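You operate a simulated robot arm through the tools that you are given. There is no shell and no other tool. Be economical: measure what you need, move in short steps, check, and stop when the job is done.

The job below is to be done with a simulated robot arm. You get a single attempt, and the scene is never put back.

JOB
Put the test stick on the top of the parts bench away on the top of the detector arch. Put the clip box from the top of the parts bench on the cover. Fetch the silver bolt from the top of the parts bench and stand it on top of the orange block. Fetch the pin marked "27" from the top of the parts bench and stand it on top of the purple pouch there. Fetch the white tub from the top of the parts bench and set it on the back of the low bench. Take the bag from the top of the parts bench and put it on top of the brown box there. Take the mug on the top of the pouch bench and put it away on the front of the sample bench. Take the tip from the top of the pouch bench and put it on top of the green lens. Put the sensor on the top of the pouch bench away on the top of the parts bench. Put the wrap card from the top of the pouch bench on top of the white order card there. Take the yellow filter on the back of the high bench and put it away on the shelf under the air board. Pull the green post cover open. The order is free. Set down upright: clip box, bolt, pin, white tub, mug, yellow filter.

It is judged by the outcome, as a careful person would: the job done as asked, and still so three seconds after it is handed in. It fails if anything else is knocked over, pushed out of place, dropped, spilled or broken. A push-on lid holds only when it is set on centred and level and pressed home; a screw cap is set on level and turned clockwise until tight.

ROBOT AND FRAMES
A 6-joint arm with a two-finger parallel gripper on a trunk, on a base that drives. Base frame: it is fixed to the floor where the robot stands at the start and does not move with it; the origin is under the middle of the robot, x ahead of it, y to its left, z up; the surface under the hand at the start is at about z = 80. Lengths are in cm, angles in degrees, forces in N, time in s.
Its first joint turns from -166.0 to 166.0 degrees. Places, roughly: back of the low bench (24x12 cm) [118, -448, 80]; bag [50, -75, 75]; bolt [50, 25, 75]; brown box [50, -25, 75]; clip box [50, 0, 75]; cover [50, 50, 75]; front of the sample bench (196x17 cm) [370, 230, 88]; green lens (7x7x6 cm) [50, -140, 80]; green post cover [40, -620, 70]; mug (7x11x9 cm) [50, -130, 80]; orange block [50, 25, 75]; order card [50, -225, 75]; pin [50, 25, 75]; pouch [75, -25, 75]; sensor [50, -150, 75]; shelf under the air board (68x18 cm) [392, -580, 104]; test stick [50, 0, 75]; tip (3x4x3 cm) [90, -170, 80]; top of the detector arch (86x20 cm) [-128, 222, 110]; top of the parts bench [70, -20, 80]; white tub [75, -50, 75]; wrap card [50, -175, 75]; yellow filter (6x6x9 cm) [110, -650, 90]. Payload 3.91 kg.
The tool frame sits at the grasp point between the pads (the TCP): z along the fingers, y along the line on which they close. The tips reach 3 cm beyond it. The gripper opens to 11 cm. The fingers are 2 cm wide and 1 cm thick; the gripper's body (4.8 by 11.2 cm) begins 5.5 cm behind the TCP.
Orientation is that of the tool frame in the base frame, as a unit quaternion [x, y, z, w]. With the fingers straight down and closing along the base's y, the tool's x points along the base's -x, its y along +y and its z along -z.

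CONTROLS
- The arm moves only by the tool play_rows. Its argument "series" is a list of rows, each an object (a shift or turn left out is 0, a gripper value left out holds the last) with "rotation": the turn, a rotation vector about the tool's x, y, z in units of 180 degrees (1.0 is 180 degrees), a list of three; "offset": the shift along the tool's x, y, z in units of 400 mm (1.0 is 400 mm), a list of three; "gripper": the closure, from 0 (fully open) to 1 (shut). In form: [{"rotation": [ax, ay, az], "offset": [x, y, z], "gripper": gripper}, ...]. A call has 1 to 20 rows; each row is the pose to reach, as a shift and turn from the pose commanded when the call began, along the tool's axes at that moment. A call with a number of a shift or a turn outside -1 to 1 is refused whole. Each row takes 0.2 s and may step no farther than 5 cm and 8.6 degrees from the row before; otherwise, or with a gripper value out of range, the whole call is refused. Where a pose cannot be reached the arm comes as near as it can. A force on the tool above 40 N (or 10 N above the force at the start of the call, whichever is more), or a blocked arm, ends the call early, and 0.2 s more pass. The fingers move at their own pace (about 10.8 cm/s each) and stop on an object; they squeeze with about 39 N. The grip force told is the motor's: it shows also when the fingers shut on nothing. Time passes only in rows, and 0.2 s behind the last, so rows that repeat a pose let the fingers close. The reply holds the time, the measured pose of the TCP, the force on the tool along the base axes, the opening and the grip force, in the units named above and with some noise, with the torque about the TCP (base axes, N m) and any sound that the robot's microphone picked up, and new pictures: "views" is both (left out), scene, wrist or none.
- Cameras (640 x 400 px; columns grow to the right, rows downward): "scene" is now at [66.16, -1.35, 115.13]; the picture's right is [0.00, -0.85, 0.52], its down [-0.90, 0.22, 0.37] and it looks along [-0.43, -0.47, -0.77] (base axes); focal length 214 px, centre (320, 200). "wrist" rides on the gripper at [7.2, 1.7, -10.3] in the tool frame; the picture's right is [-0.23, 0.97, 0.00], its down [-0.76, -0.18, -0.62] and it looks along [-0.61, -0.14, 0.78] (tool axes); focal length 222 px, centre (320, 200). There is no depth. A picture from a camera that has moved, and an enlarged one, comes with that camera's place and axes in the base frame and with its lens.
- roll_base(legs): drives the robot by 1 to 6 legs, each [ahead, left, turn to the left] in cm, cm and degrees, along the robot's own axes; the way and the turn of a leg run together, so that a leg with both is an arc; at most 150 cm and 180 degrees a leg. The arm and the cameras ride along, it lands a little off, and it stops where it bumps. It gives what a move gives, and a new picture of the scene camera.
- turn_head(pan, tilt): turns the head with the scene camera to pan (to the left, within 80 degrees either way) and tilt (down, from -29 to 69), counted from straight ahead of the robot. It gives what a move gives, and a new picture of the scene camera.
- zoom(camera, box): a new picture of the part [left, top, right, bottom] of that camera's present view, enlarged. No time passes.
- close_job(): hands the job in; it is judged then, once.

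Go step by step. Nothing tells you exact positions but the pictures and the camera data: compare them with the known pose of the tool, close in by small moves and look again before you grip or let go. The budget is 556 turns and 360 pictures, counting those below and the enlarged ones. Unless the task says otherwise, let go and move clear before handing in.

The tools are called after ">>>" as a command line: name --argument value ..., lists and objects as JSON in quotes. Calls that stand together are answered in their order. play_rows: Moves the arm, as the interface text tells. Its arguments: {"type":"object","properties":{"series":{"type":"array","items":{"type":"object","properties":{"rotation":{"type":"array","items":{"type":"number"}},"offset":{"type":"array","items":{"type":"number"}},"gripper":{"type":"number"}}}},"views":{"type":"string","enum":["both","scene","wrist","none"]}},"required":["series"]} The other tools are called the same way: roll_base (legs) drives the base; turn_head (pan, tilt) turns the head that bears the scene camera; zoom (camera, box) takes an enlarged picture of a part of a camera's view; close_job () hands the job in.

At the start:

```text
time_s: 0.0
tool_pos: [59.18, 3.48, 110.02]
tool_rot: [0.0, 1.0, 0.0, 0.0]
ft_force: [-0.2, 0.2, -0.4]
ft_torque: [-0.01, 0.0, 0.0]
gripper_width: 11.01
finger_force: 0.1
robot x, y, heading: [-0.18, -0.13, 0.1]
head pan, tilt: [-31.3, 25.4]
```

scene: 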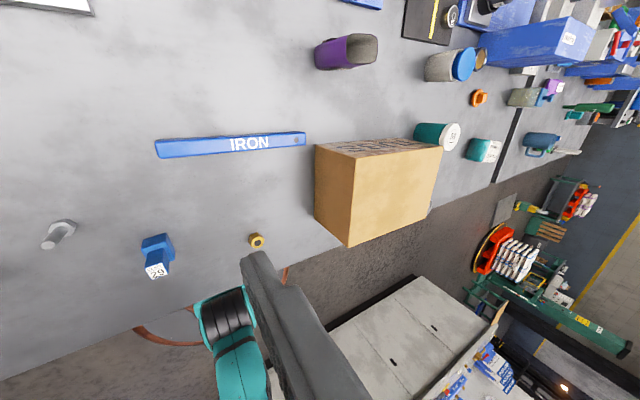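
wrist: 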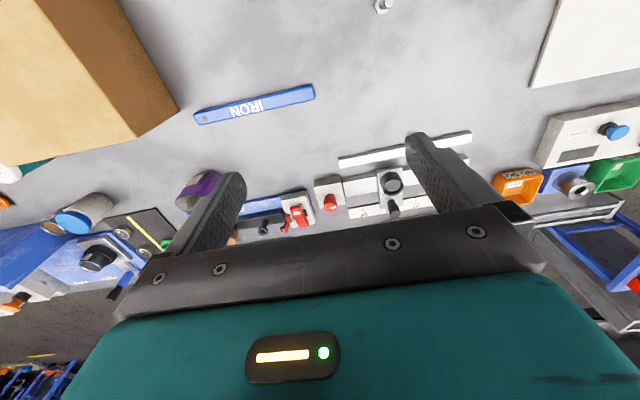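

I see the parts bench with a long blue bar (IRON), a bolt, a pin, a brown box, a pouch and more. I'll look around with the head first.

>>> turn_head --pan 0 --tilt 40

>>> turn_head --pan 40 --tilt 40

>>> turn_head --pan -60 --tilt 40

```text
time_s: 1.0
tool_pos: [59.17, 3.5, 110.02]
tool_rot: [-0.001, 1.0, 0.0, 0.0]
ft_force: [0.3, -0.4, 0.8]
ft_torque: [0.04, 0.03, 0.0]
gripper_width: 11.01
finger_force: 0.0
robot x, y, heading: [-0.47, 0.33, -0.1]
head pan, tilt: [0.0, 40.0]
camera scene: at [63.9, 3.42, 114.49], right [0.0, -1.0, 0.0], down [-0.77, 0.0, 0.64], along [-0.64, 0.0, -0.77], focal length 214 px, centre (320, 200)
```

scene: 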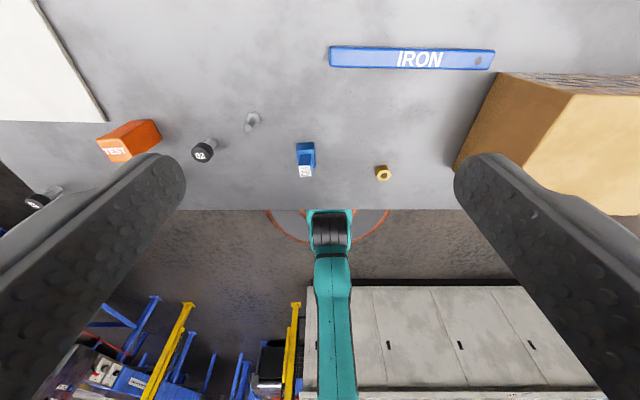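

```text
time_s: 2.0
tool_pos: [59.16, 3.54, 109.97]
tool_rot: [0.0, 1.0, 0.0, 0.0]
ft_force: [-0.2, 0.6, 0.4]
ft_torque: [0.02, -0.04, -0.01]
gripper_width: 11.0
finger_force: 0.0
robot x, y, heading: [0.07, 0.03, -0.2]
head pan, tilt: [40.0, 40.0]
camera scene: at [63.9, 8.88, 116.48], right [0.0, -0.77, -0.64], down [-0.77, -0.41, 0.49], along [-0.64, 0.49, -0.59], focal length 214 px, centre (320, 200)
```

scene: 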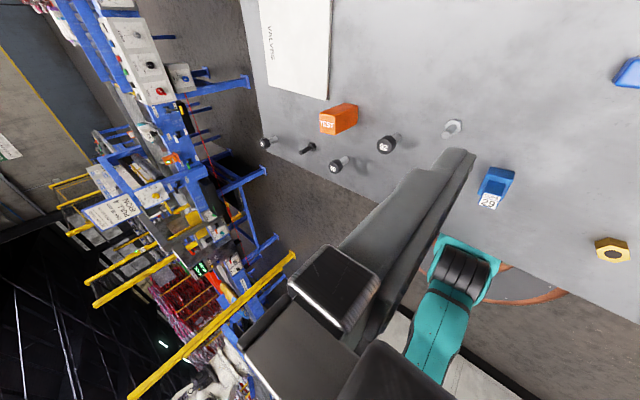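

```text
time_s: 3.8
tool_pos: [59.15, 3.69, 109.99]
tool_rot: [0.0, 1.0, 0.0, -0.001]
ft_force: [0.1, 0.1, 0.2]
ft_torque: [-0.02, -0.01, 0.01]
gripper_width: 11.02
finger_force: 0.0
robot x, y, heading: [-0.15, -0.14, 0.2]
head pan, tilt: [-60.0, 40.0]
camera scene: at [63.9, -3.93, 118.74], right [0.0, -0.5, 0.87], down [-0.77, 0.56, 0.32], along [-0.64, -0.66, -0.38], focal length 214 px, centre (320, 200)
```

scene: 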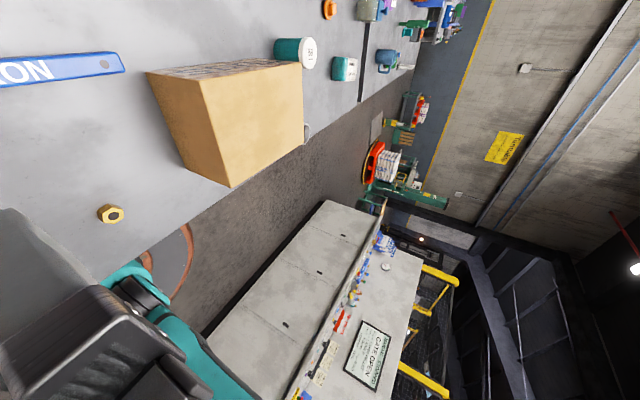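

The head camera rides near the hand. I'll lift the arm for an overview of the bench.

>>> play_rows --series '[{"offset": [0, 0, -0.125]}, {"offset": [0, 0, -0.25]}, {"offset": [0, 0, -0.375]}, {"offset": [0, 0, -0.5]}, {"offset": [0, 0, -0.625]}]' --views "wrist"

>>> turn_head --pan 0 --tilt 10

```text
time_s: 5.0
tool_pos: [59.12, 3.63, 130.6]
tool_rot: [0.0, 1.0, 0.0, 0.004]
ft_force: [0.1, -0.3, 0.8]
ft_torque: [-0.02, 0.01, -0.01]
gripper_width: 10.99
finger_force: 0.1
out of reach, approached as far as the arm can: row 5
robot x, y, heading: [0.27, -0.06, -0.0]
head pan, tilt: [-60.0, 40.0]
camera wrist: at [51.84, 5.21, 140.65], right [0.23, 0.97, 0.0], down [0.76, -0.18, 0.63], along [0.61, -0.14, -0.78], focal length 222 px, centre (320, 200)
```

wrist: 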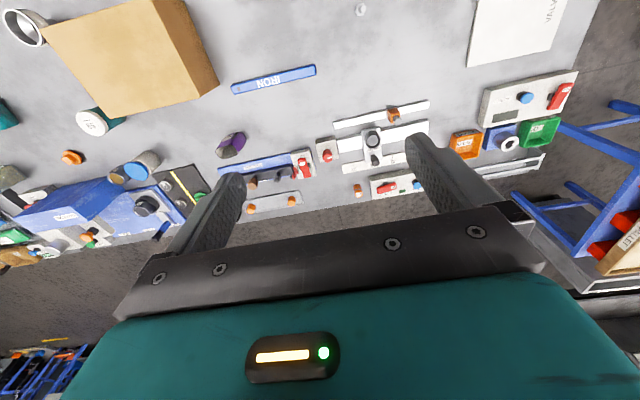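

```text
time_s: 6.3
tool_pos: [59.13, 3.52, 130.34]
tool_rot: [0.001, 1.0, 0.0, 0.003]
ft_force: [-0.4, 0.1, 1.3]
ft_torque: [0.02, 0.0, 0.0]
gripper_width: 11.0
finger_force: 0.1
robot x, y, heading: [0.35, -0.33, -0.1]
head pan, tilt: [0.0, 10.0]
camera scene: at [68.57, 3.39, 134.14], right [0.0, -1.0, 0.0], down [-0.99, 0.0, 0.17], along [-0.17, 0.0, -0.99], focal length 214 px, centre (320, 200)
```

scene: 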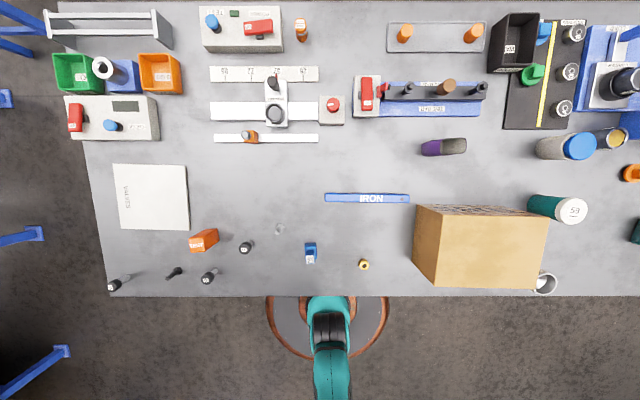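

A good overhead view. I'll enlarge the parts to read labels.

>>> zoom --camera "scene" --box '[90, 140, 390, 300]'

>>> zoom --camera "scene" --box '[390, 100, 640, 300]'

>>> turn_head --pan -40 --tilt 5

```text
2.13 times, centred on (240, 220) of scene
camera zoom: at [68.57, 3.39, 134.14], right [0.0, -1.0, 0.0], down [-0.99, 0.0, 0.17], along [-0.17, 0.0, -0.99], focal length 458 px, centre (491, 157)
```

zoom: 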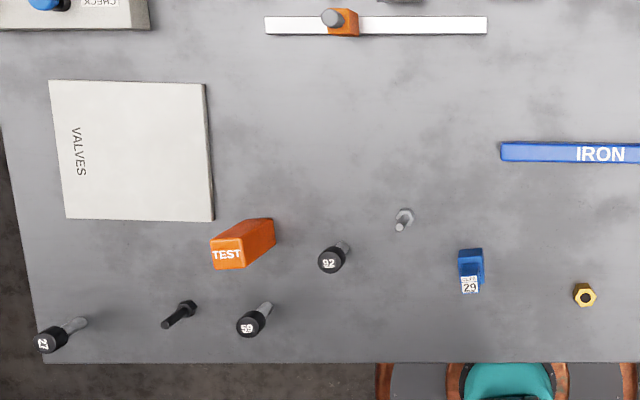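

```text
2.00 times, centred on (515, 200) of scene
camera zoom: at [68.57, 3.39, 134.14], right [0.0, -1.0, 0.0], down [-0.99, 0.0, 0.17], along [-0.17, 0.0, -0.99], focal length 429 px, centre (-70, 200)
```

zoom: 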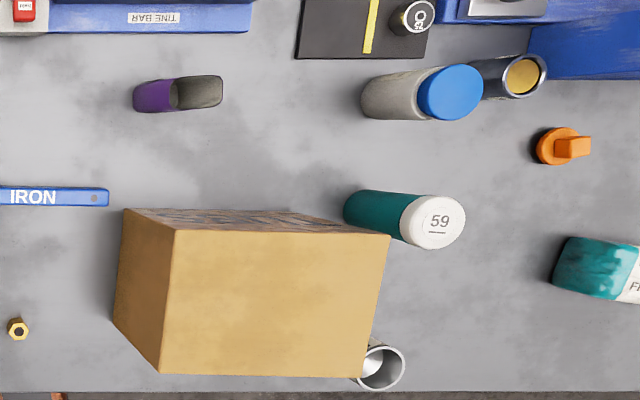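

```text
time_s: 7.4
tool_pos: [59.14, 3.54, 130.46]
tool_rot: [0.0, 1.0, 0.0, 0.003]
ft_force: [-0.2, -0.1, 0.3]
ft_torque: [0.03, 0.02, 0.04]
gripper_width: 11.0
finger_force: 0.0
robot x, y, heading: [0.37, 0.01, -0.1]
head pan, tilt: [-40.0, 5.0]
camera scene: at [69.36, -2.5, 136.4], right [0.0, -0.77, 0.64], down [-1.0, 0.06, 0.06], along [-0.08, -0.64, -0.76], focal length 214 px, centre (320, 200)
```

scene: 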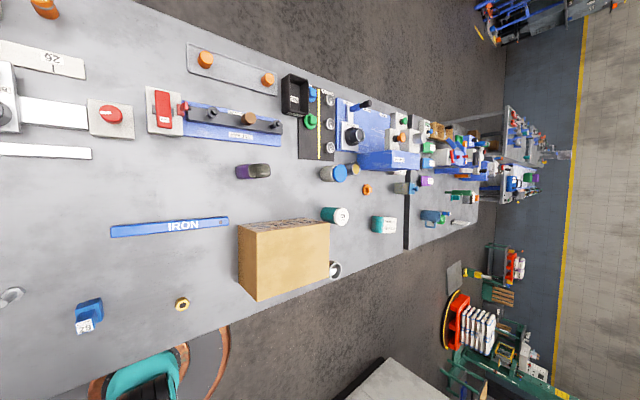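

>>> turn_head --pan 40 --tilt 20

>>> zoom --camera "scene" --box '[250, 130, 410, 230]'

```text
time_s: 8.9
tool_pos: [59.1, 3.59, 130.34]
tool_rot: [0.0, 1.0, 0.001, 0.003]
ft_force: [-0.2, -0.4, -0.1]
ft_torque: [-0.02, -0.01, 0.03]
gripper_width: 11.01
finger_force: 0.0
robot x, y, heading: [0.31, -0.08, 0.3]
head pan, tilt: [40.0, 20.0]
camera scene: at [66.93, 9.37, 136.29], right [0.0, -0.77, -0.64], down [-0.94, -0.22, 0.26], along [-0.34, 0.6, -0.72], focal length 214 px, centre (320, 200)
```

scene: 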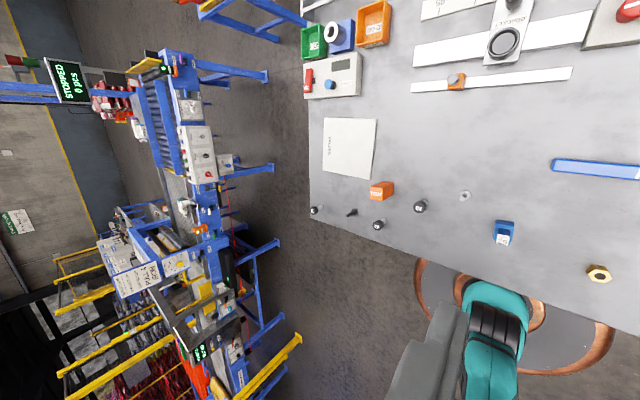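

```text
4.00 times, centred on (330, 180) of scene
camera zoom: at [66.93, 9.37, 136.29], right [0.0, -0.77, -0.64], down [-0.94, -0.22, 0.26], along [-0.34, 0.6, -0.72], focal length 858 px, centre (280, 280)
```

zoom: 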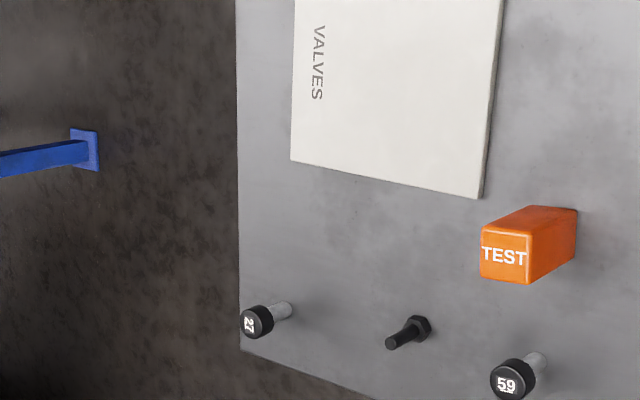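

Clip box is the blue one near (45.6, 6); the pin at the far left reads 27. I'll move above the clip box and look closely.

>>> play_rows --series '[{"offset": [0.047, 0.009, 0.107]}, {"offset": [0.094, 0.017, 0.214]}, {"offset": [0.14, 0.026, 0.321]}, {"offset": [0.187, 0.034, 0.429]}, {"offset": [0.234, 0.043, 0.536]}, {"offset": [0.281, 0.051, 0.643]}, {"offset": [0.328, 0.06, 0.75]}]' --views "wrist"

>>> turn_head --pan 0 --tilt 30

```text
time_s: 10.5
tool_pos: [45.97, 6.03, 100.45]
tool_rot: [0.0, 1.0, 0.0, 0.0]
ft_force: [-0.6, -0.6, -0.3]
ft_torque: [0.0, 0.0, -0.06]
gripper_width: 10.98
finger_force: 0.1
robot x, y, heading: [0.11, -0.13, -0.0]
head pan, tilt: [40.0, 20.0]
camera wrist: at [38.89, 7.6, 110.65], right [0.23, 0.97, 0.0], down [0.76, -0.18, 0.62], along [0.61, -0.14, -0.78], focal length 222 px, centre (320, 200)
```

wrist: 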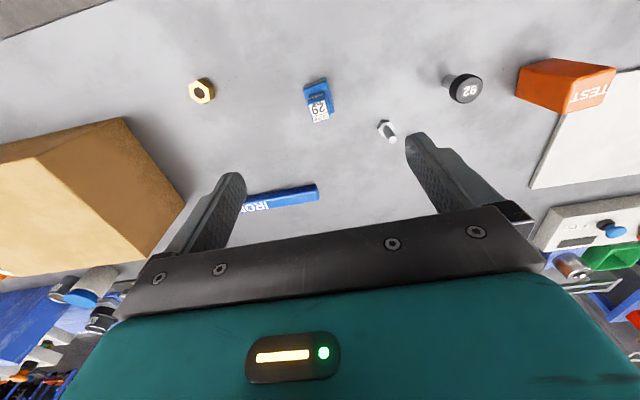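

```text
time_s: 11.6
tool_pos: [46.12, 6.01, 100.56]
tool_rot: [0.001, 1.0, 0.0, 0.0]
ft_force: [0.4, 0.0, 0.6]
ft_torque: [-0.01, -0.02, 0.0]
gripper_width: 11.04
finger_force: 0.2
robot x, y, heading: [0.12, -0.22, -0.0]
head pan, tilt: [0.0, 30.0]
camera scene: at [52.36, 5.79, 104.42], right [0.0, -1.0, 0.0], down [-0.87, 0.0, 0.5], along [-0.5, 0.0, -0.87], focal length 214 px, centre (320, 200)
```

scene: 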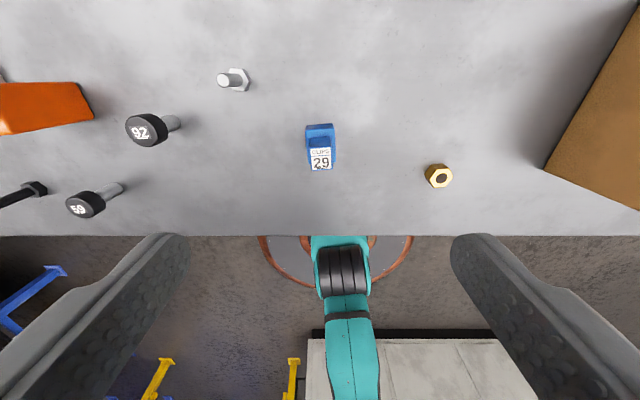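

>>> zoom --camera "scene" --box '[210, 60, 370, 190]'

>>> zoom --camera "wrist" --box '[280, 60, 420, 150]'

```text
3.08 times, centred on (290, 125) of scene
camera zoom: at [52.36, 5.79, 104.42], right [0.0, -1.0, 0.0], down [-0.87, 0.0, 0.5], along [-0.5, 0.0, -0.87], focal length 660 px, centre (412, 431)
```

zoom: 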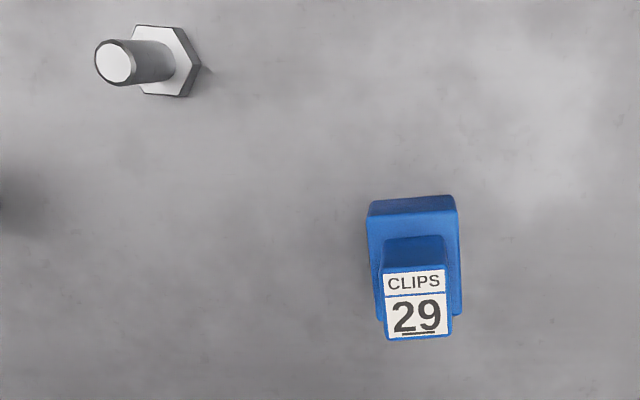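

```text
4.44 times, centred on (350, 105) of wrist
camera zoom: at [38.92, 7.61, 110.73], right [0.23, 0.97, 0.0], down [0.76, -0.18, 0.62], along [0.61, -0.14, -0.78], focal length 987 px, centre (187, 622)
```

zoom: 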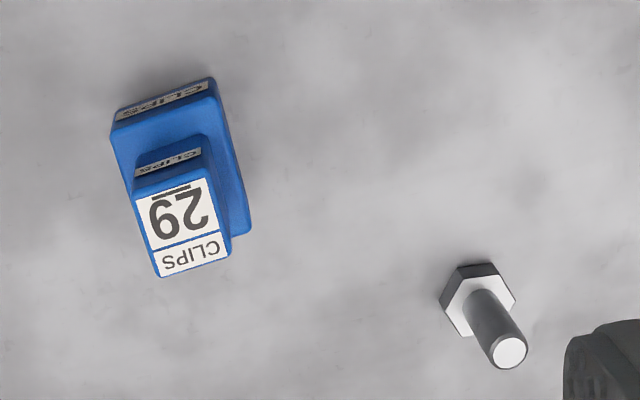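

The clip box has a wide base and a narrower labelled neck; I'm right above it. Descending and gripping it.

>>> play_rows --series '[{"offset": [0.004, 0, 0.1]}, {"offset": [0.004, 0, 0.2]}, {"offset": [0.004, 0, 0.3]}, {"offset": [0.004, 0, 0.39]}]' --views "both"

```text
time_s: 12.6
tool_pos: [45.96, 5.82, 84.84]
tool_rot: [0.0, 1.0, 0.0, 0.0]
ft_force: [0.0, -0.5, -0.1]
ft_torque: [0.0, -0.01, 0.0]
gripper_width: 10.99
finger_force: 0.1
robot x, y, heading: [0.4, -0.16, -0.0]
head pan, tilt: [0.0, 30.0]
camera scene: at [52.26, 5.77, 88.81], right [0.0, -1.0, 0.0], down [-0.87, 0.0, 0.5], along [-0.5, 0.0, -0.87], focal length 214 px, centre (320, 200)
camera wrist: at [38.82, 7.59, 95.12], right [0.23, 0.97, 0.0], down [0.76, -0.18, 0.62], along [0.61, -0.14, -0.78], focal length 222 px, centre (320, 200)
```

scene: 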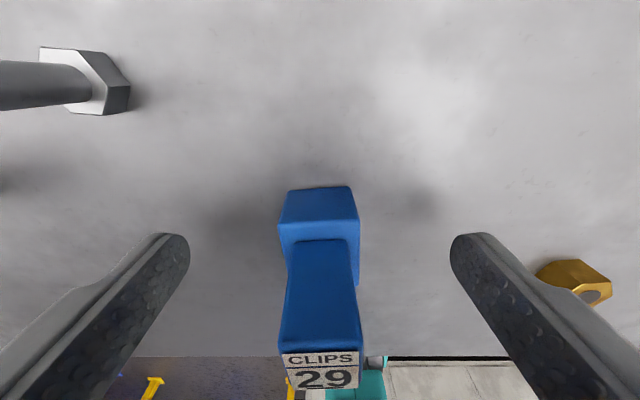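
wrist: 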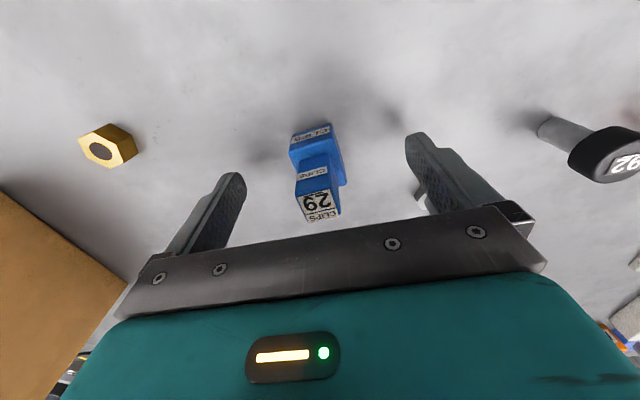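

Well centred. Lower slightly and close.

>>> play_rows --series '[{"offset": [0, 0.006, 0.02]}, {"offset": [0, 0.006, 0.02], "gripper": 1}, {"offset": [0, 0.006, 0.02], "gripper": 1}, {"offset": [0, 0.006, 0.02], "gripper": 1}, {"offset": [0, 0.006, 0.02], "gripper": 1}, {"offset": [0, 0.006, -0.08], "gripper": 1}, {"offset": [0, 0.006, -0.18], "gripper": 1}]' --views "wrist"

```text
time_s: 14.2
tool_pos: [45.94, 6.33, 92.11]
tool_rot: [0.0, 1.0, 0.0, 0.0]
ft_force: [0.9, -0.1, -1.7]
ft_torque: [0.01, 0.03, 0.01]
gripper_width: 2.88
finger_force: 39.0
robot x, y, heading: [-0.07, -0.18, -0.1]
head pan, tilt: [0.0, 30.0]
camera wrist: at [38.8, 7.88, 102.34], right [0.23, 0.97, 0.0], down [0.76, -0.18, 0.62], along [0.61, -0.14, -0.78], focal length 222 px, centre (320, 200)
```

wrist: 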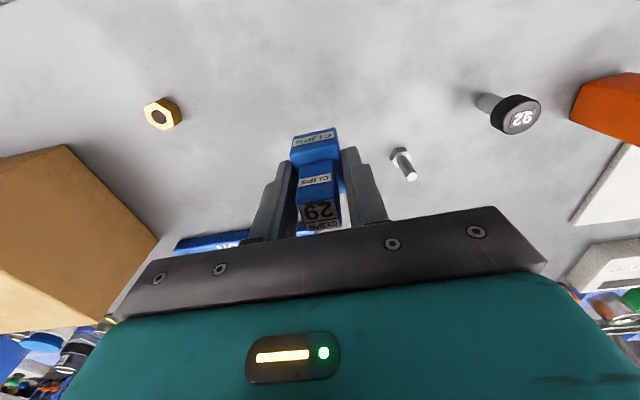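

Clip box held. Moving over the white VALVES panel (the cover).

>>> play_rows --series '[{"offset": [0, 0, -0.12]}, {"offset": [0, 0, -0.24]}, {"offset": [-0.04, 0.11, -0.26]}, {"offset": [-0.08, 0.22, -0.26]}, {"offset": [-0.12, 0.33, -0.26]}, {"offset": [-0.16, 0.44, -0.26]}, {"offset": [-0.2, 0.55, -0.26]}, {"offset": [-0.25, 0.66, -0.26]}, {"offset": [-0.3, 0.77, -0.26]}, {"offset": [-0.35, 0.87, -0.26]}, {"offset": [-0.35, 0.97, -0.26]}]' --views "both"

```text
time_s: 16.6
tool_pos: [59.93, 45.26, 102.55]
tool_rot: [0.0, 1.0, 0.0, 0.0]
ft_force: [-0.7, -0.6, -0.9]
ft_torque: [0.06, -0.05, -0.02]
gripper_width: 2.91
finger_force: 39.2
robot x, y, heading: [0.32, 0.26, -0.2]
head pan, tilt: [0.0, 30.0]
camera scene: at [66.07, 45.08, 106.45], right [0.0, -1.0, 0.0], down [-0.87, 0.0, 0.5], along [-0.5, 0.0, -0.87], focal length 214 px, centre (320, 200)
camera wrist: at [52.64, 46.91, 112.76], right [0.23, 0.97, 0.0], down [0.76, -0.18, 0.62], along [0.61, -0.14, -0.78], focal length 222 px, centre (320, 200)
```

scene: 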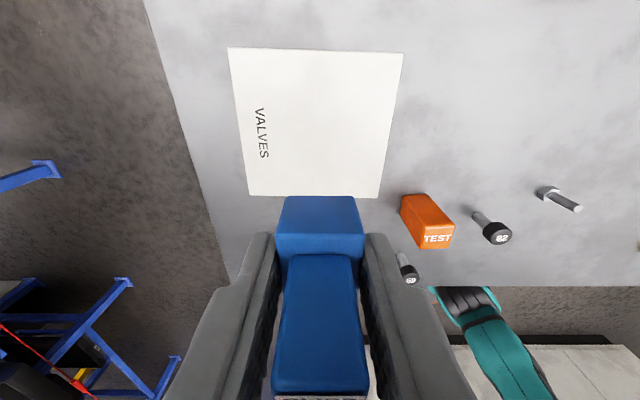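
wrist: 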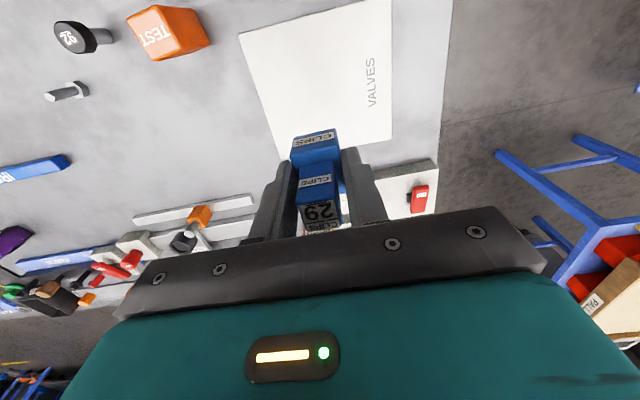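

>>> play_rows --series '[{"offset": [0, 0, 0.1]}, {"offset": [0, 0, 0.2]}, {"offset": [0, 0, 0.3]}, {"offset": [0, 0, 0.38]}, {"offset": [0, 0, 0.405]}]' --views "both"

```text
time_s: 17.8
tool_pos: [59.92, 45.27, 86.18]
tool_rot: [0.0, 1.0, -0.001, 0.0]
ft_force: [-0.6, -0.3, -0.5]
ft_torque: [-0.02, 0.03, -0.01]
gripper_width: 2.91
finger_force: 38.8
robot x, y, heading: [0.02, -0.12, -0.2]
head pan, tilt: [0.0, 30.0]
camera scene: at [66.23, 45.07, 90.14], right [0.0, -1.0, 0.0], down [-0.87, 0.0, 0.5], along [-0.5, 0.0, -0.87], focal length 214 px, centre (320, 200)
camera wrist: at [52.79, 46.89, 96.45], right [0.23, 0.97, 0.0], down [0.76, -0.18, 0.62], along [0.61, -0.14, -0.78], focal length 222 px, centre (320, 200)
```

scene: 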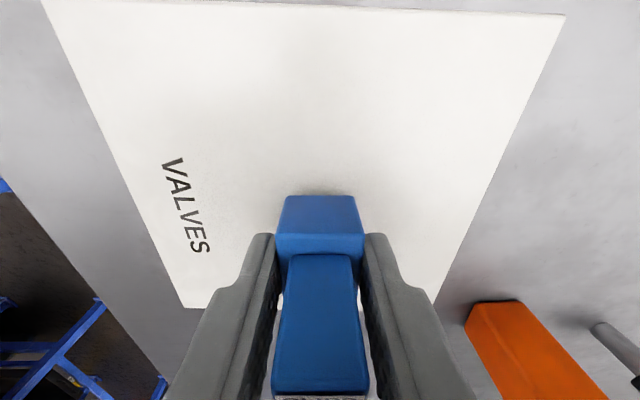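
wrist: 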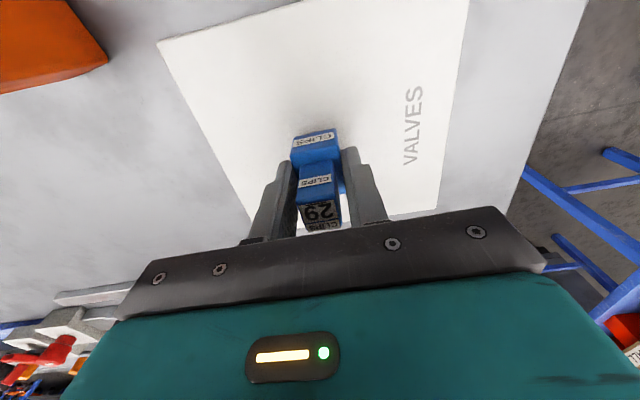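

>>> play_rows --series '[{"offset": [0, 0, 0.007]}, {"offset": [0, 0, 0.015]}, {"offset": [0, 0, 0.02]}]' --views "none"

>>> play_rows --series '[{"offset": [0, 0, 0.004]}, {"offset": [0, 0, 0.006]}]' --views "none"

```text
time_s: 18.6
tool_pos: [60.11, 45.26, 85.5]
tool_rot: [0.0, 1.0, -0.001, 0.0]
ft_force: [0.8, 0.7, -0.5]
ft_torque: [0.03, 0.02, 0.04]
gripper_width: 2.93
finger_force: 39.1
robot x, y, heading: [0.05, 0.08, 0.1]
head pan, tilt: [0.0, 30.0]
```

```text
time_s: 19.2
tool_pos: [59.98, 45.06, 85.24]
tool_rot: [0.001, 1.0, -0.001, -0.001]
ft_force: [-0.8, 0.0, -0.8]
ft_torque: [0.01, -0.04, -0.02]
gripper_width: 2.91
finger_force: 38.7
robot x, y, heading: [-0.18, -0.08, -0.1]
head pan, tilt: [0.0, 30.0]
```

>>> play_rows --series '[{"offset": [0, 0, 0.004]}, {"offset": [0, 0, 0.008]}]' --views "none"

>>> play_rows --series '[{"offset": [0, 0, 0.003]}, {"offset": [0, 0, 0.005]}]' --views "scene"

```text
time_s: 19.8
tool_pos: [60.12, 45.2, 85.13]
tool_rot: [0.001, 1.0, 0.001, 0.001]
ft_force: [1.4, 0.3, 14.6]
ft_torque: [-0.05, 0.08, 0.01]
gripper_width: 2.91
finger_force: 38.8
robot x, y, heading: [-0.26, -0.27, -0.1]
head pan, tilt: [0.0, 30.0]
```

```text
time_s: 20.4
tool_pos: [59.9, 45.21, 84.83]
tool_rot: [0.0, 1.0, 0.0, 0.001]
ft_force: [9.3, 4.0, 30.4]
ft_torque: [0.1, -0.21, -0.01]
gripper_width: 2.9
finger_force: 38.8
robot x, y, heading: [-0.27, -0.0, 0.2]
head pan, tilt: [0.0, 30.0]
camera scene: at [66.2, 44.98, 88.82], right [0.0, -1.0, 0.0], down [-0.87, 0.0, 0.5], along [-0.5, 0.0, -0.87], focal length 214 px, centre (320, 200)
```

scene: 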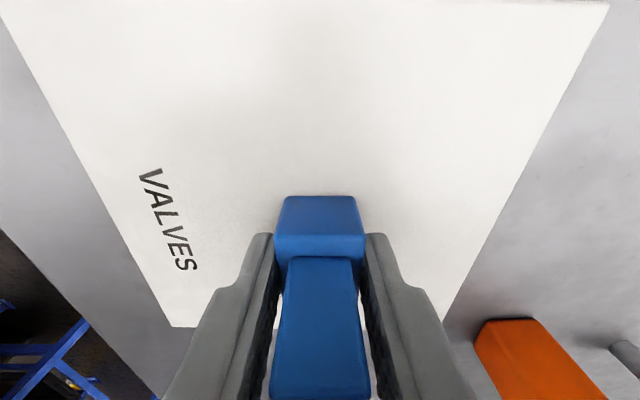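

Contact made. Ease off, release, and lift clear.

>>> play_rows --series '[{"offset": [0, 0, -0.006]}, {"offset": [0, 0, -0.006], "gripper": 0.55}, {"offset": [0, 0, -0.006], "gripper": 0.55}, {"offset": [0, 0, -0.08], "gripper": 0.55}, {"offset": [0, 0, -0.2], "gripper": 0.4}, {"offset": [0, 0, -0.32], "gripper": 0}]' --views "both"

```text
time_s: 21.8
tool_pos: [60.09, 44.93, 97.33]
tool_rot: [0.0, 1.0, -0.002, -0.001]
ft_force: [-0.9, 0.3, -0.4]
ft_torque: [0.02, 0.05, 0.02]
gripper_width: 11.02
finger_force: 0.2
robot x, y, heading: [-0.15, -0.38, -0.0]
head pan, tilt: [0.0, 30.0]
camera scene: at [66.32, 44.84, 101.37], right [0.0, -1.0, 0.0], down [-0.87, 0.0, 0.5], along [-0.5, 0.0, -0.87], focal length 214 px, centre (320, 200)
camera wrist: at [52.89, 46.67, 107.7], right [0.23, 0.97, 0.0], down [0.76, -0.18, 0.62], along [0.61, -0.14, -0.78], focal length 222 px, centre (320, 200)
```

scene: 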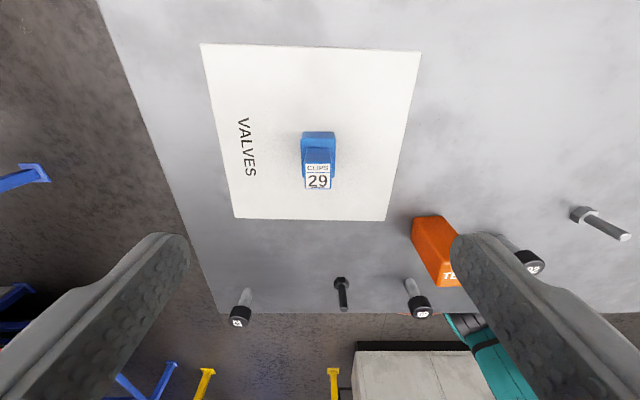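
wrist: 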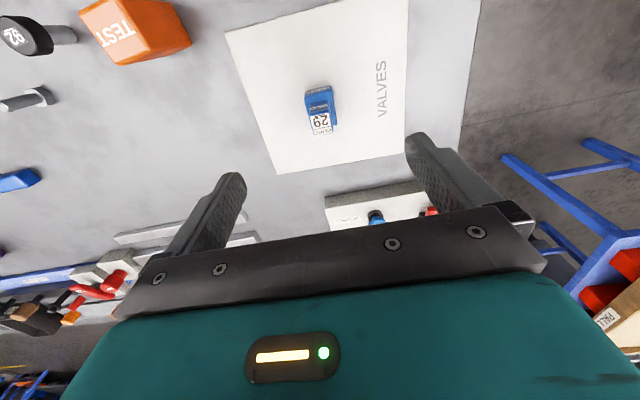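

Clip box stands on the cover. Next, the silver bolt near (52, 13.7).

>>> play_rows --series '[{"offset": [0.029, -0.111, 0]}, {"offset": [0.057, -0.223, 0]}, {"offset": [0.086, -0.334, 0]}, {"offset": [0.114, -0.446, 0]}, {"offset": [0.143, -0.557, 0]}, {"offset": [0.171, -0.669, 0]}, {"offset": [0.2, -0.78, 0]}]' --views "both"

```text
time_s: 23.4
tool_pos: [51.92, 14.18, 97.63]
tool_rot: [0.0, 1.0, 0.0, -0.001]
ft_force: [1.0, -0.2, 0.1]
ft_torque: [-0.03, 0.01, 0.02]
gripper_width: 11.02
finger_force: 0.1
robot x, y, heading: [0.33, -0.44, -0.0]
head pan, tilt: [0.0, 30.0]
camera scene: at [58.17, 13.96, 101.52], right [0.0, -1.0, 0.0], down [-0.87, 0.0, 0.5], along [-0.5, 0.0, -0.87], focal length 214 px, centre (320, 200)
camera wrist: at [44.74, 15.77, 107.85], right [0.23, 0.97, 0.0], down [0.76, -0.18, 0.62], along [0.61, -0.14, -0.78], focal length 222 px, centre (320, 200)
```

scene: 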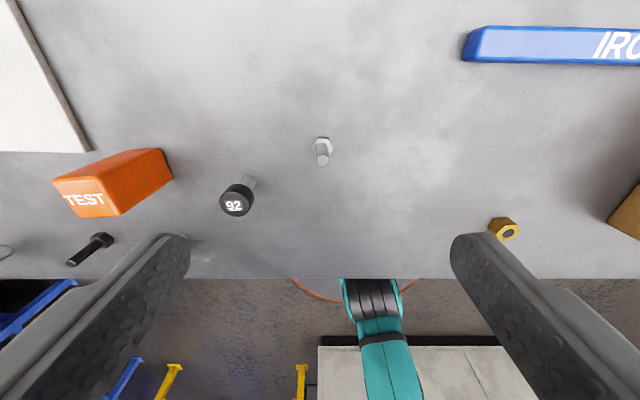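
wrist: 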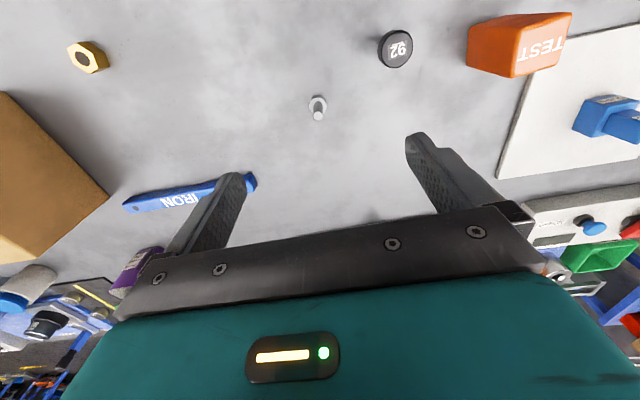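

>>> play_rows --series '[{"offset": [-0.01, -0.009, 0.1], "gripper": 0.5}, {"offset": [-0.01, -0.009, 0.2], "gripper": 0.5}, {"offset": [-0.01, -0.009, 0.28], "gripper": 0.5}, {"offset": [-0.01, -0.009, 0.32], "gripper": 0.5}]' --views "both"

```text
time_s: 24.4
tool_pos: [52.35, 13.78, 84.91]
tool_rot: [0.0, 1.0, 0.001, 0.0]
ft_force: [0.3, -0.3, 0.2]
ft_torque: [0.02, -0.01, -0.01]
gripper_width: 5.48
finger_force: 0.3
robot x, y, heading: [0.22, 0.22, -0.1]
head pan, tilt: [0.0, 30.0]
camera scene: at [58.6, 13.53, 88.77], right [0.0, -1.0, 0.0], down [-0.87, 0.0, 0.5], along [-0.5, 0.0, -0.87], focal length 214 px, centre (320, 200)
camera wrist: at [45.15, 15.36, 95.08], right [0.23, 0.97, 0.0], down [0.76, -0.18, 0.62], along [0.61, -0.14, -0.78], focal length 222 px, centre (320, 200)
```

scene: 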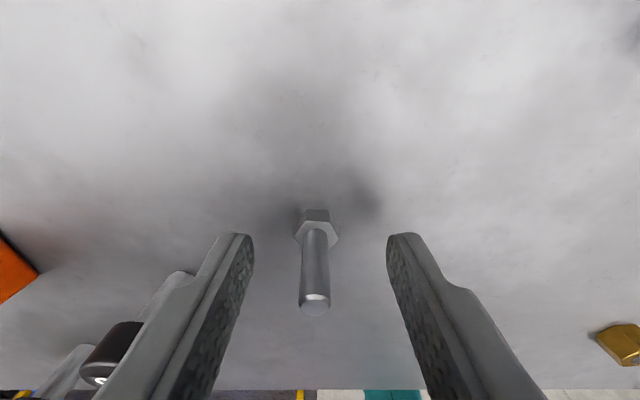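
wrist: 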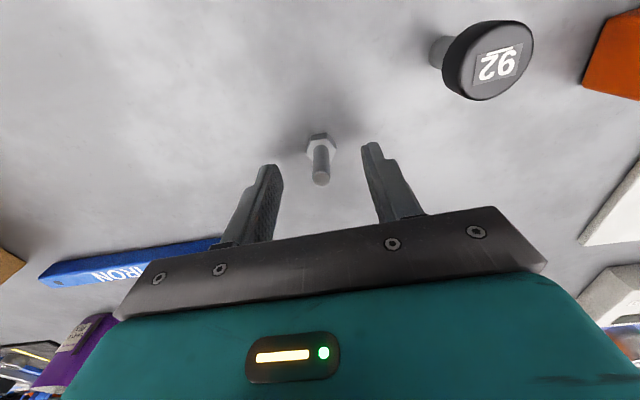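

>>> play_rows --series '[{"offset": [0, 0, 0.015], "gripper": 0.5}, {"offset": [0, 0, 0.015], "gripper": 1}, {"offset": [0, 0, 0.015], "gripper": 1}, {"offset": [0, 0, 0.015], "gripper": 1}, {"offset": [0, 0, 0.015], "gripper": 1}]' --views "scene"

```text
time_s: 25.6
tool_pos: [52.43, 13.59, 84.22]
tool_rot: [-0.001, 1.0, 0.0, 0.0]
ft_force: [-0.6, 0.1, -0.4]
ft_torque: [-0.06, -0.01, 0.03]
gripper_width: 0.93
finger_force: 39.1
robot x, y, heading: [0.14, -0.15, 0.3]
head pan, tilt: [0.0, 30.0]
camera scene: at [58.59, 13.52, 88.14], right [0.0, -1.0, 0.0], down [-0.87, 0.0, 0.5], along [-0.5, 0.0, -0.87], focal length 214 px, centre (320, 200)
```

scene: 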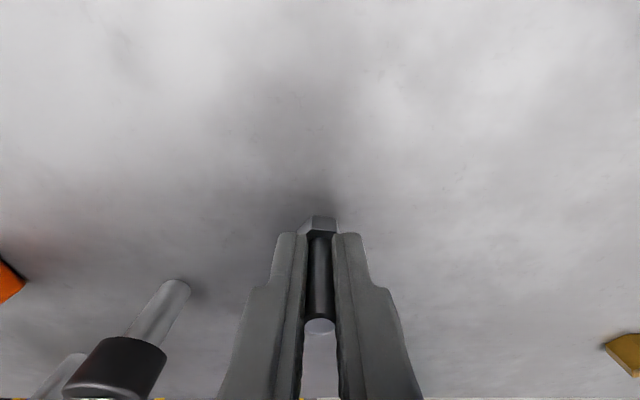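

Bolt gripped. Lift and move over the orange block.

>>> play_rows --series '[{"offset": [0, 0, -0.1], "gripper": 1}, {"offset": [0, 0, -0.2], "gripper": 1}, {"offset": [0, 0, -0.3], "gripper": 1}, {"offset": [0, 0, -0.395], "gripper": 1}, {"offset": [0.014, 0.11, -0.395], "gripper": 1}, {"offset": [0.028, 0.22, -0.395], "gripper": 1}, {"offset": [0.042, 0.33, -0.395], "gripper": 1}, {"offset": [0.055, 0.445, -0.395], "gripper": 1}, {"offset": [0.055, 0.445, -0.395], "gripper": 1}]' --views "both"

```text
time_s: 27.6
tool_pos: [50.19, 31.12, 99.93]
tool_rot: [0.0, 1.0, -0.001, 0.0]
ft_force: [0.9, 0.5, -1.0]
ft_torque: [-0.01, -0.04, 0.0]
gripper_width: 0.96
finger_force: 38.8
robot x, y, heading: [0.24, -0.13, 0.2]
head pan, tilt: [0.0, 30.0]
camera scene: at [56.44, 30.99, 103.88], right [0.0, -1.0, 0.0], down [-0.87, 0.0, 0.5], along [-0.5, 0.0, -0.87], focal length 214 px, centre (320, 200)
camera wrist: at [43.0, 32.81, 110.19], right [0.23, 0.97, 0.0], down [0.76, -0.18, 0.62], along [0.61, -0.14, -0.78], focal length 222 px, centre (320, 200)
```

scene: 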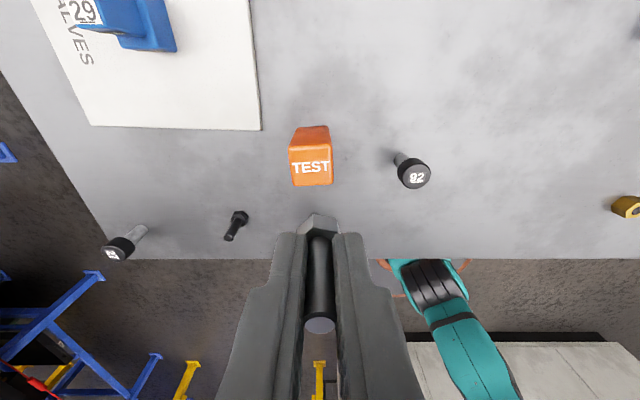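
wrist: 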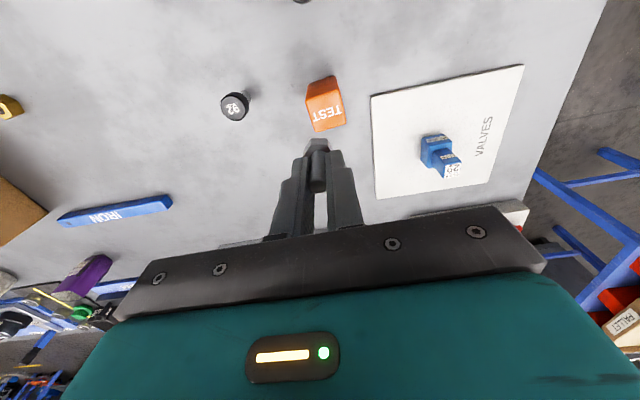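

>>> play_rows --series '[{"offset": [0, 0.014, 0.09], "gripper": 1}, {"offset": [0, 0.014, 0.16], "gripper": 1}, {"offset": [0, 0.014, 0.193], "gripper": 1}]' --views "both"

```text
time_s: 28.4
tool_pos: [50.17, 32.01, 92.26]
tool_rot: [-0.001, 1.0, 0.0, 0.001]
ft_force: [0.2, -0.8, -1.0]
ft_torque: [0.03, -0.01, 0.03]
gripper_width: 0.95
finger_force: 39.2
robot x, y, heading: [-0.27, -0.1, 0.2]
head pan, tilt: [0.0, 30.0]
camera scene: at [56.39, 31.76, 96.17], right [0.0, -1.0, 0.0], down [-0.87, 0.0, 0.5], along [-0.5, 0.0, -0.87], focal length 214 px, centre (320, 200)
camera wrist: at [42.95, 33.58, 102.48], right [0.23, 0.97, 0.0], down [0.76, -0.18, 0.62], along [0.61, -0.14, -0.78], focal length 222 px, centre (320, 200)
```

scene: 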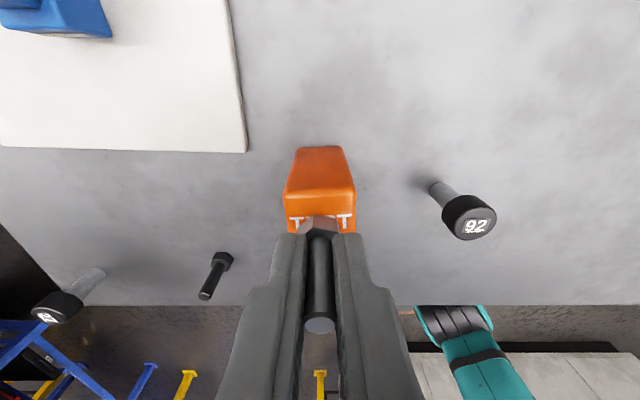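
wrist: 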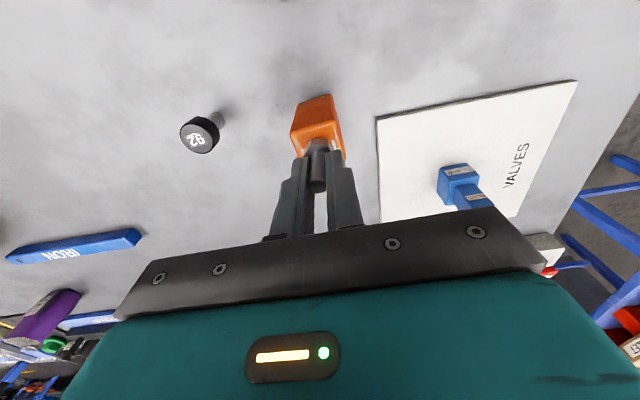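

>>> play_rows --series '[{"offset": [0, 0, 0.005], "gripper": 1}, {"offset": [0, 0, 0.01], "gripper": 1}]' --views "none"

>>> play_rows --series '[{"offset": [0, 0, 0.003], "gripper": 1}, {"offset": [0, 0, 0.006], "gripper": 1}]' --views "none"

>>> play_rows --series '[{"offset": [0, 0, 0.002], "gripper": 1}, {"offset": [0, 0, 0.004], "gripper": 1}]' --views "none"

```text
time_s: 29.0
tool_pos: [50.1, 31.97, 91.77]
tool_rot: [0.001, 1.0, 0.0, 0.0]
ft_force: [-0.3, -0.1, 0.2]
ft_torque: [0.0, -0.03, 0.0]
gripper_width: 0.97
finger_force: 39.0
robot x, y, heading: [-0.19, 0.13, 0.1]
head pan, tilt: [0.0, 30.0]
```

```text
time_s: 29.6
tool_pos: [50.12, 31.89, 91.71]
tool_rot: [-0.001, 1.0, 0.002, 0.001]
ft_force: [0.8, 1.2, 22.6]
ft_torque: [0.03, 0.06, 0.03]
gripper_width: 0.99
finger_force: 39.1
robot x, y, heading: [-0.0, -0.14, 0.1]
head pan, tilt: [0.0, 30.0]
```

```text
time_s: 30.2
tool_pos: [50.13, 31.97, 91.51]
tool_rot: [0.001, 1.0, 0.0, 0.0]
ft_force: [0.3, 1.9, 26.4]
ft_torque: [0.09, 0.03, -0.01]
gripper_width: 0.97
finger_force: 39.5
robot x, y, heading: [0.07, -0.04, 0.2]
head pan, tilt: [0.0, 30.0]
```

>>> play_rows --series '[{"offset": [0, 0, -0.004], "gripper": 1}, {"offset": [0, 0, -0.004], "gripper": 0.75}, {"offset": [0, 0, -0.004], "gripper": 0.75}, {"offset": [0, 0, -0.05], "gripper": 0.75}, {"offset": [0, 0, -0.15], "gripper": 0.6}, {"offset": [0, 0, -0.25], "gripper": 0}]' --views "scene"

```text
time_s: 31.6
tool_pos: [50.32, 31.94, 101.45]
tool_rot: [0.0, 1.0, 0.001, 0.0]
ft_force: [-0.2, -0.4, 0.5]
ft_torque: [-0.02, 0.0, 0.0]
gripper_width: 10.99
finger_force: 0.0
robot x, y, heading: [-0.05, -0.07, -0.3]
head pan, tilt: [0.0, 30.0]
camera scene: at [56.59, 31.69, 105.31], right [0.0, -1.0, 0.0], down [-0.87, 0.0, 0.5], along [-0.5, 0.0, -0.87], focal length 214 px, centre (320, 200)
```

scene: 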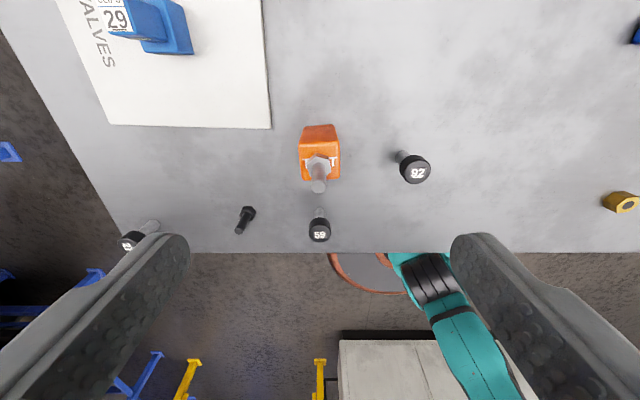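

Bolt stands on the block. Now to the pin marked 27 at the bench corner.

>>> play_rows --series '[{"offset": [0.052, 0.103, 0]}, {"offset": [0.103, 0.206, 0]}, {"offset": [0.154, 0.309, 0]}, {"offset": [0.205, 0.412, 0]}, {"offset": [0.256, 0.515, 0]}, {"offset": [0.3, 0.617, 0]}]' --views "both"

```text
time_s: 33.0
tool_pos: [38.15, 56.67, 101.52]
tool_rot: [0.0, 1.0, 0.0, 0.0]
ft_force: [0.3, -0.9, 0.2]
ft_torque: [0.04, 0.0, -0.01]
gripper_width: 10.99
finger_force: 0.1
robot x, y, heading: [0.4, -0.24, 0.1]
head pan, tilt: [0.0, 30.0]
camera scene: at [44.36, 56.57, 105.36], right [0.0, -1.0, 0.0], down [-0.87, 0.0, 0.5], along [-0.5, 0.0, -0.87], focal length 214 px, centre (320, 200)
camera wrist: at [30.92, 58.39, 111.67], right [0.23, 0.97, 0.0], down [0.76, -0.18, 0.62], along [0.61, -0.14, -0.78], focal length 222 px, centre (320, 200)
```

scene: 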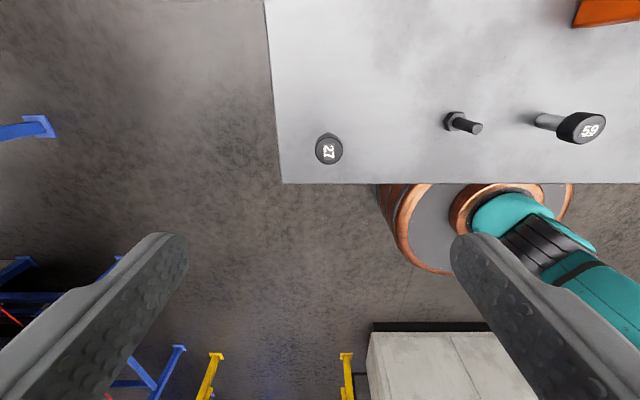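
wrist: 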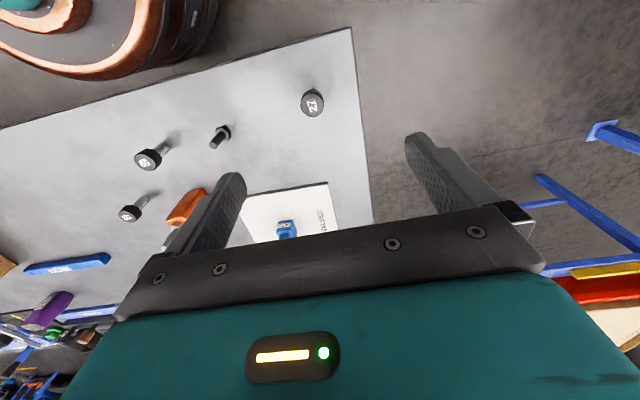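

>>> zoom --camera "scene" --box '[290, 100, 370, 170]'

>>> turn_head --pan -60 --tilt 10

```text
5.71 times, centred on (330, 135) of scene
camera zoom: at [44.36, 56.57, 105.36], right [0.0, -1.0, 0.0], down [-0.87, 0.0, 0.5], along [-0.5, 0.0, -0.87], focal length 1226 px, centre (263, 571)
```

zoom: 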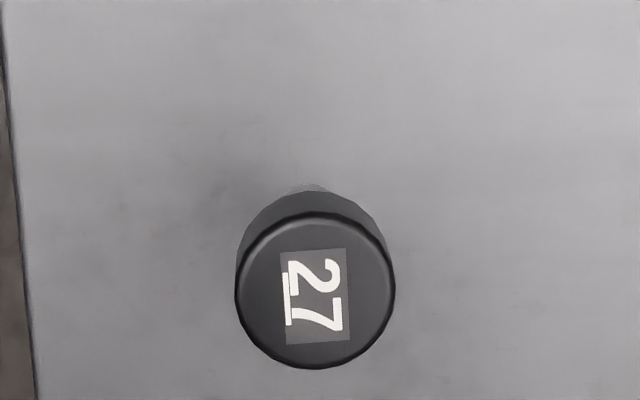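

```text
time_s: 34.3
tool_pos: [38.15, 56.71, 101.36]
tool_rot: [0.0, 1.0, 0.0, 0.001]
ft_force: [-0.3, -0.2, 0.0]
ft_torque: [-0.01, -0.01, 0.0]
gripper_width: 11.01
finger_force: 0.0
robot x, y, heading: [-0.5, 0.28, -0.0]
head pan, tilt: [-60.0, 10.0]
camera scene: at [47.6, 48.5, 109.7], right [0.0, -0.5, 0.87], down [-0.98, 0.15, 0.09], along [-0.17, -0.85, -0.49], focal length 214 px, centre (320, 200)
```

scene: 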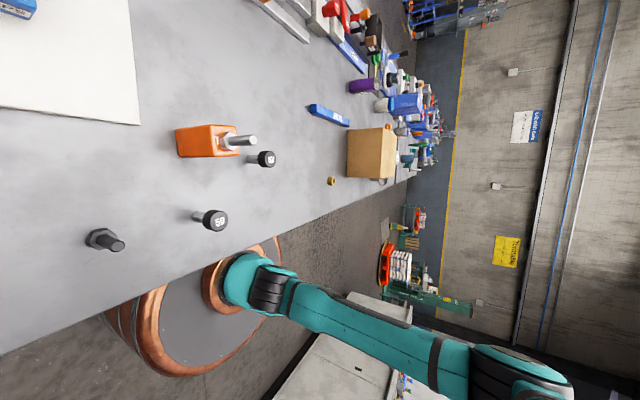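

>>> play_rows --series '[{"offset": [0.003, -0.0225, 0.1], "gripper": 0.4}, {"offset": [0.003, -0.0225, 0.2], "gripper": 0.4}, {"offset": [0.003, -0.0225, 0.3], "gripper": 0.4}, {"offset": [0.003, -0.0225, 0.39], "gripper": 0.4}]' --views "none"

>>> turn_head --pan 0 --tilt 30

```text
time_s: 35.3
tool_pos: [37.96, 55.87, 85.95]
tool_rot: [0.0, 1.0, 0.0, 0.0]
ft_force: [-0.8, -0.3, 0.1]
ft_torque: [-0.01, -0.01, 0.01]
gripper_width: 6.61
finger_force: 0.0
robot x, y, heading: [0.38, -0.02, -0.1]
head pan, tilt: [-60.0, 10.0]
```

```text
time_s: 36.6
tool_pos: [38.08, 55.86, 85.79]
tool_rot: [0.0, 1.0, 0.001, 0.0]
ft_force: [0.2, -0.1, -0.1]
ft_torque: [0.01, 0.01, 0.0]
gripper_width: 6.6
finger_force: 0.1
robot x, y, heading: [-0.24, 0.28, 0.0]
head pan, tilt: [0.0, 30.0]
camera scene: at [44.3, 55.66, 89.82], right [0.0, -1.0, 0.0], down [-0.87, 0.0, 0.5], along [-0.5, 0.0, -0.87], focal length 214 px, centre (320, 200)
```

scene: 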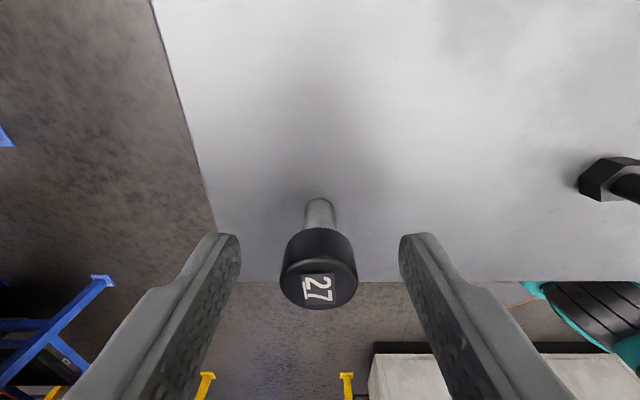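

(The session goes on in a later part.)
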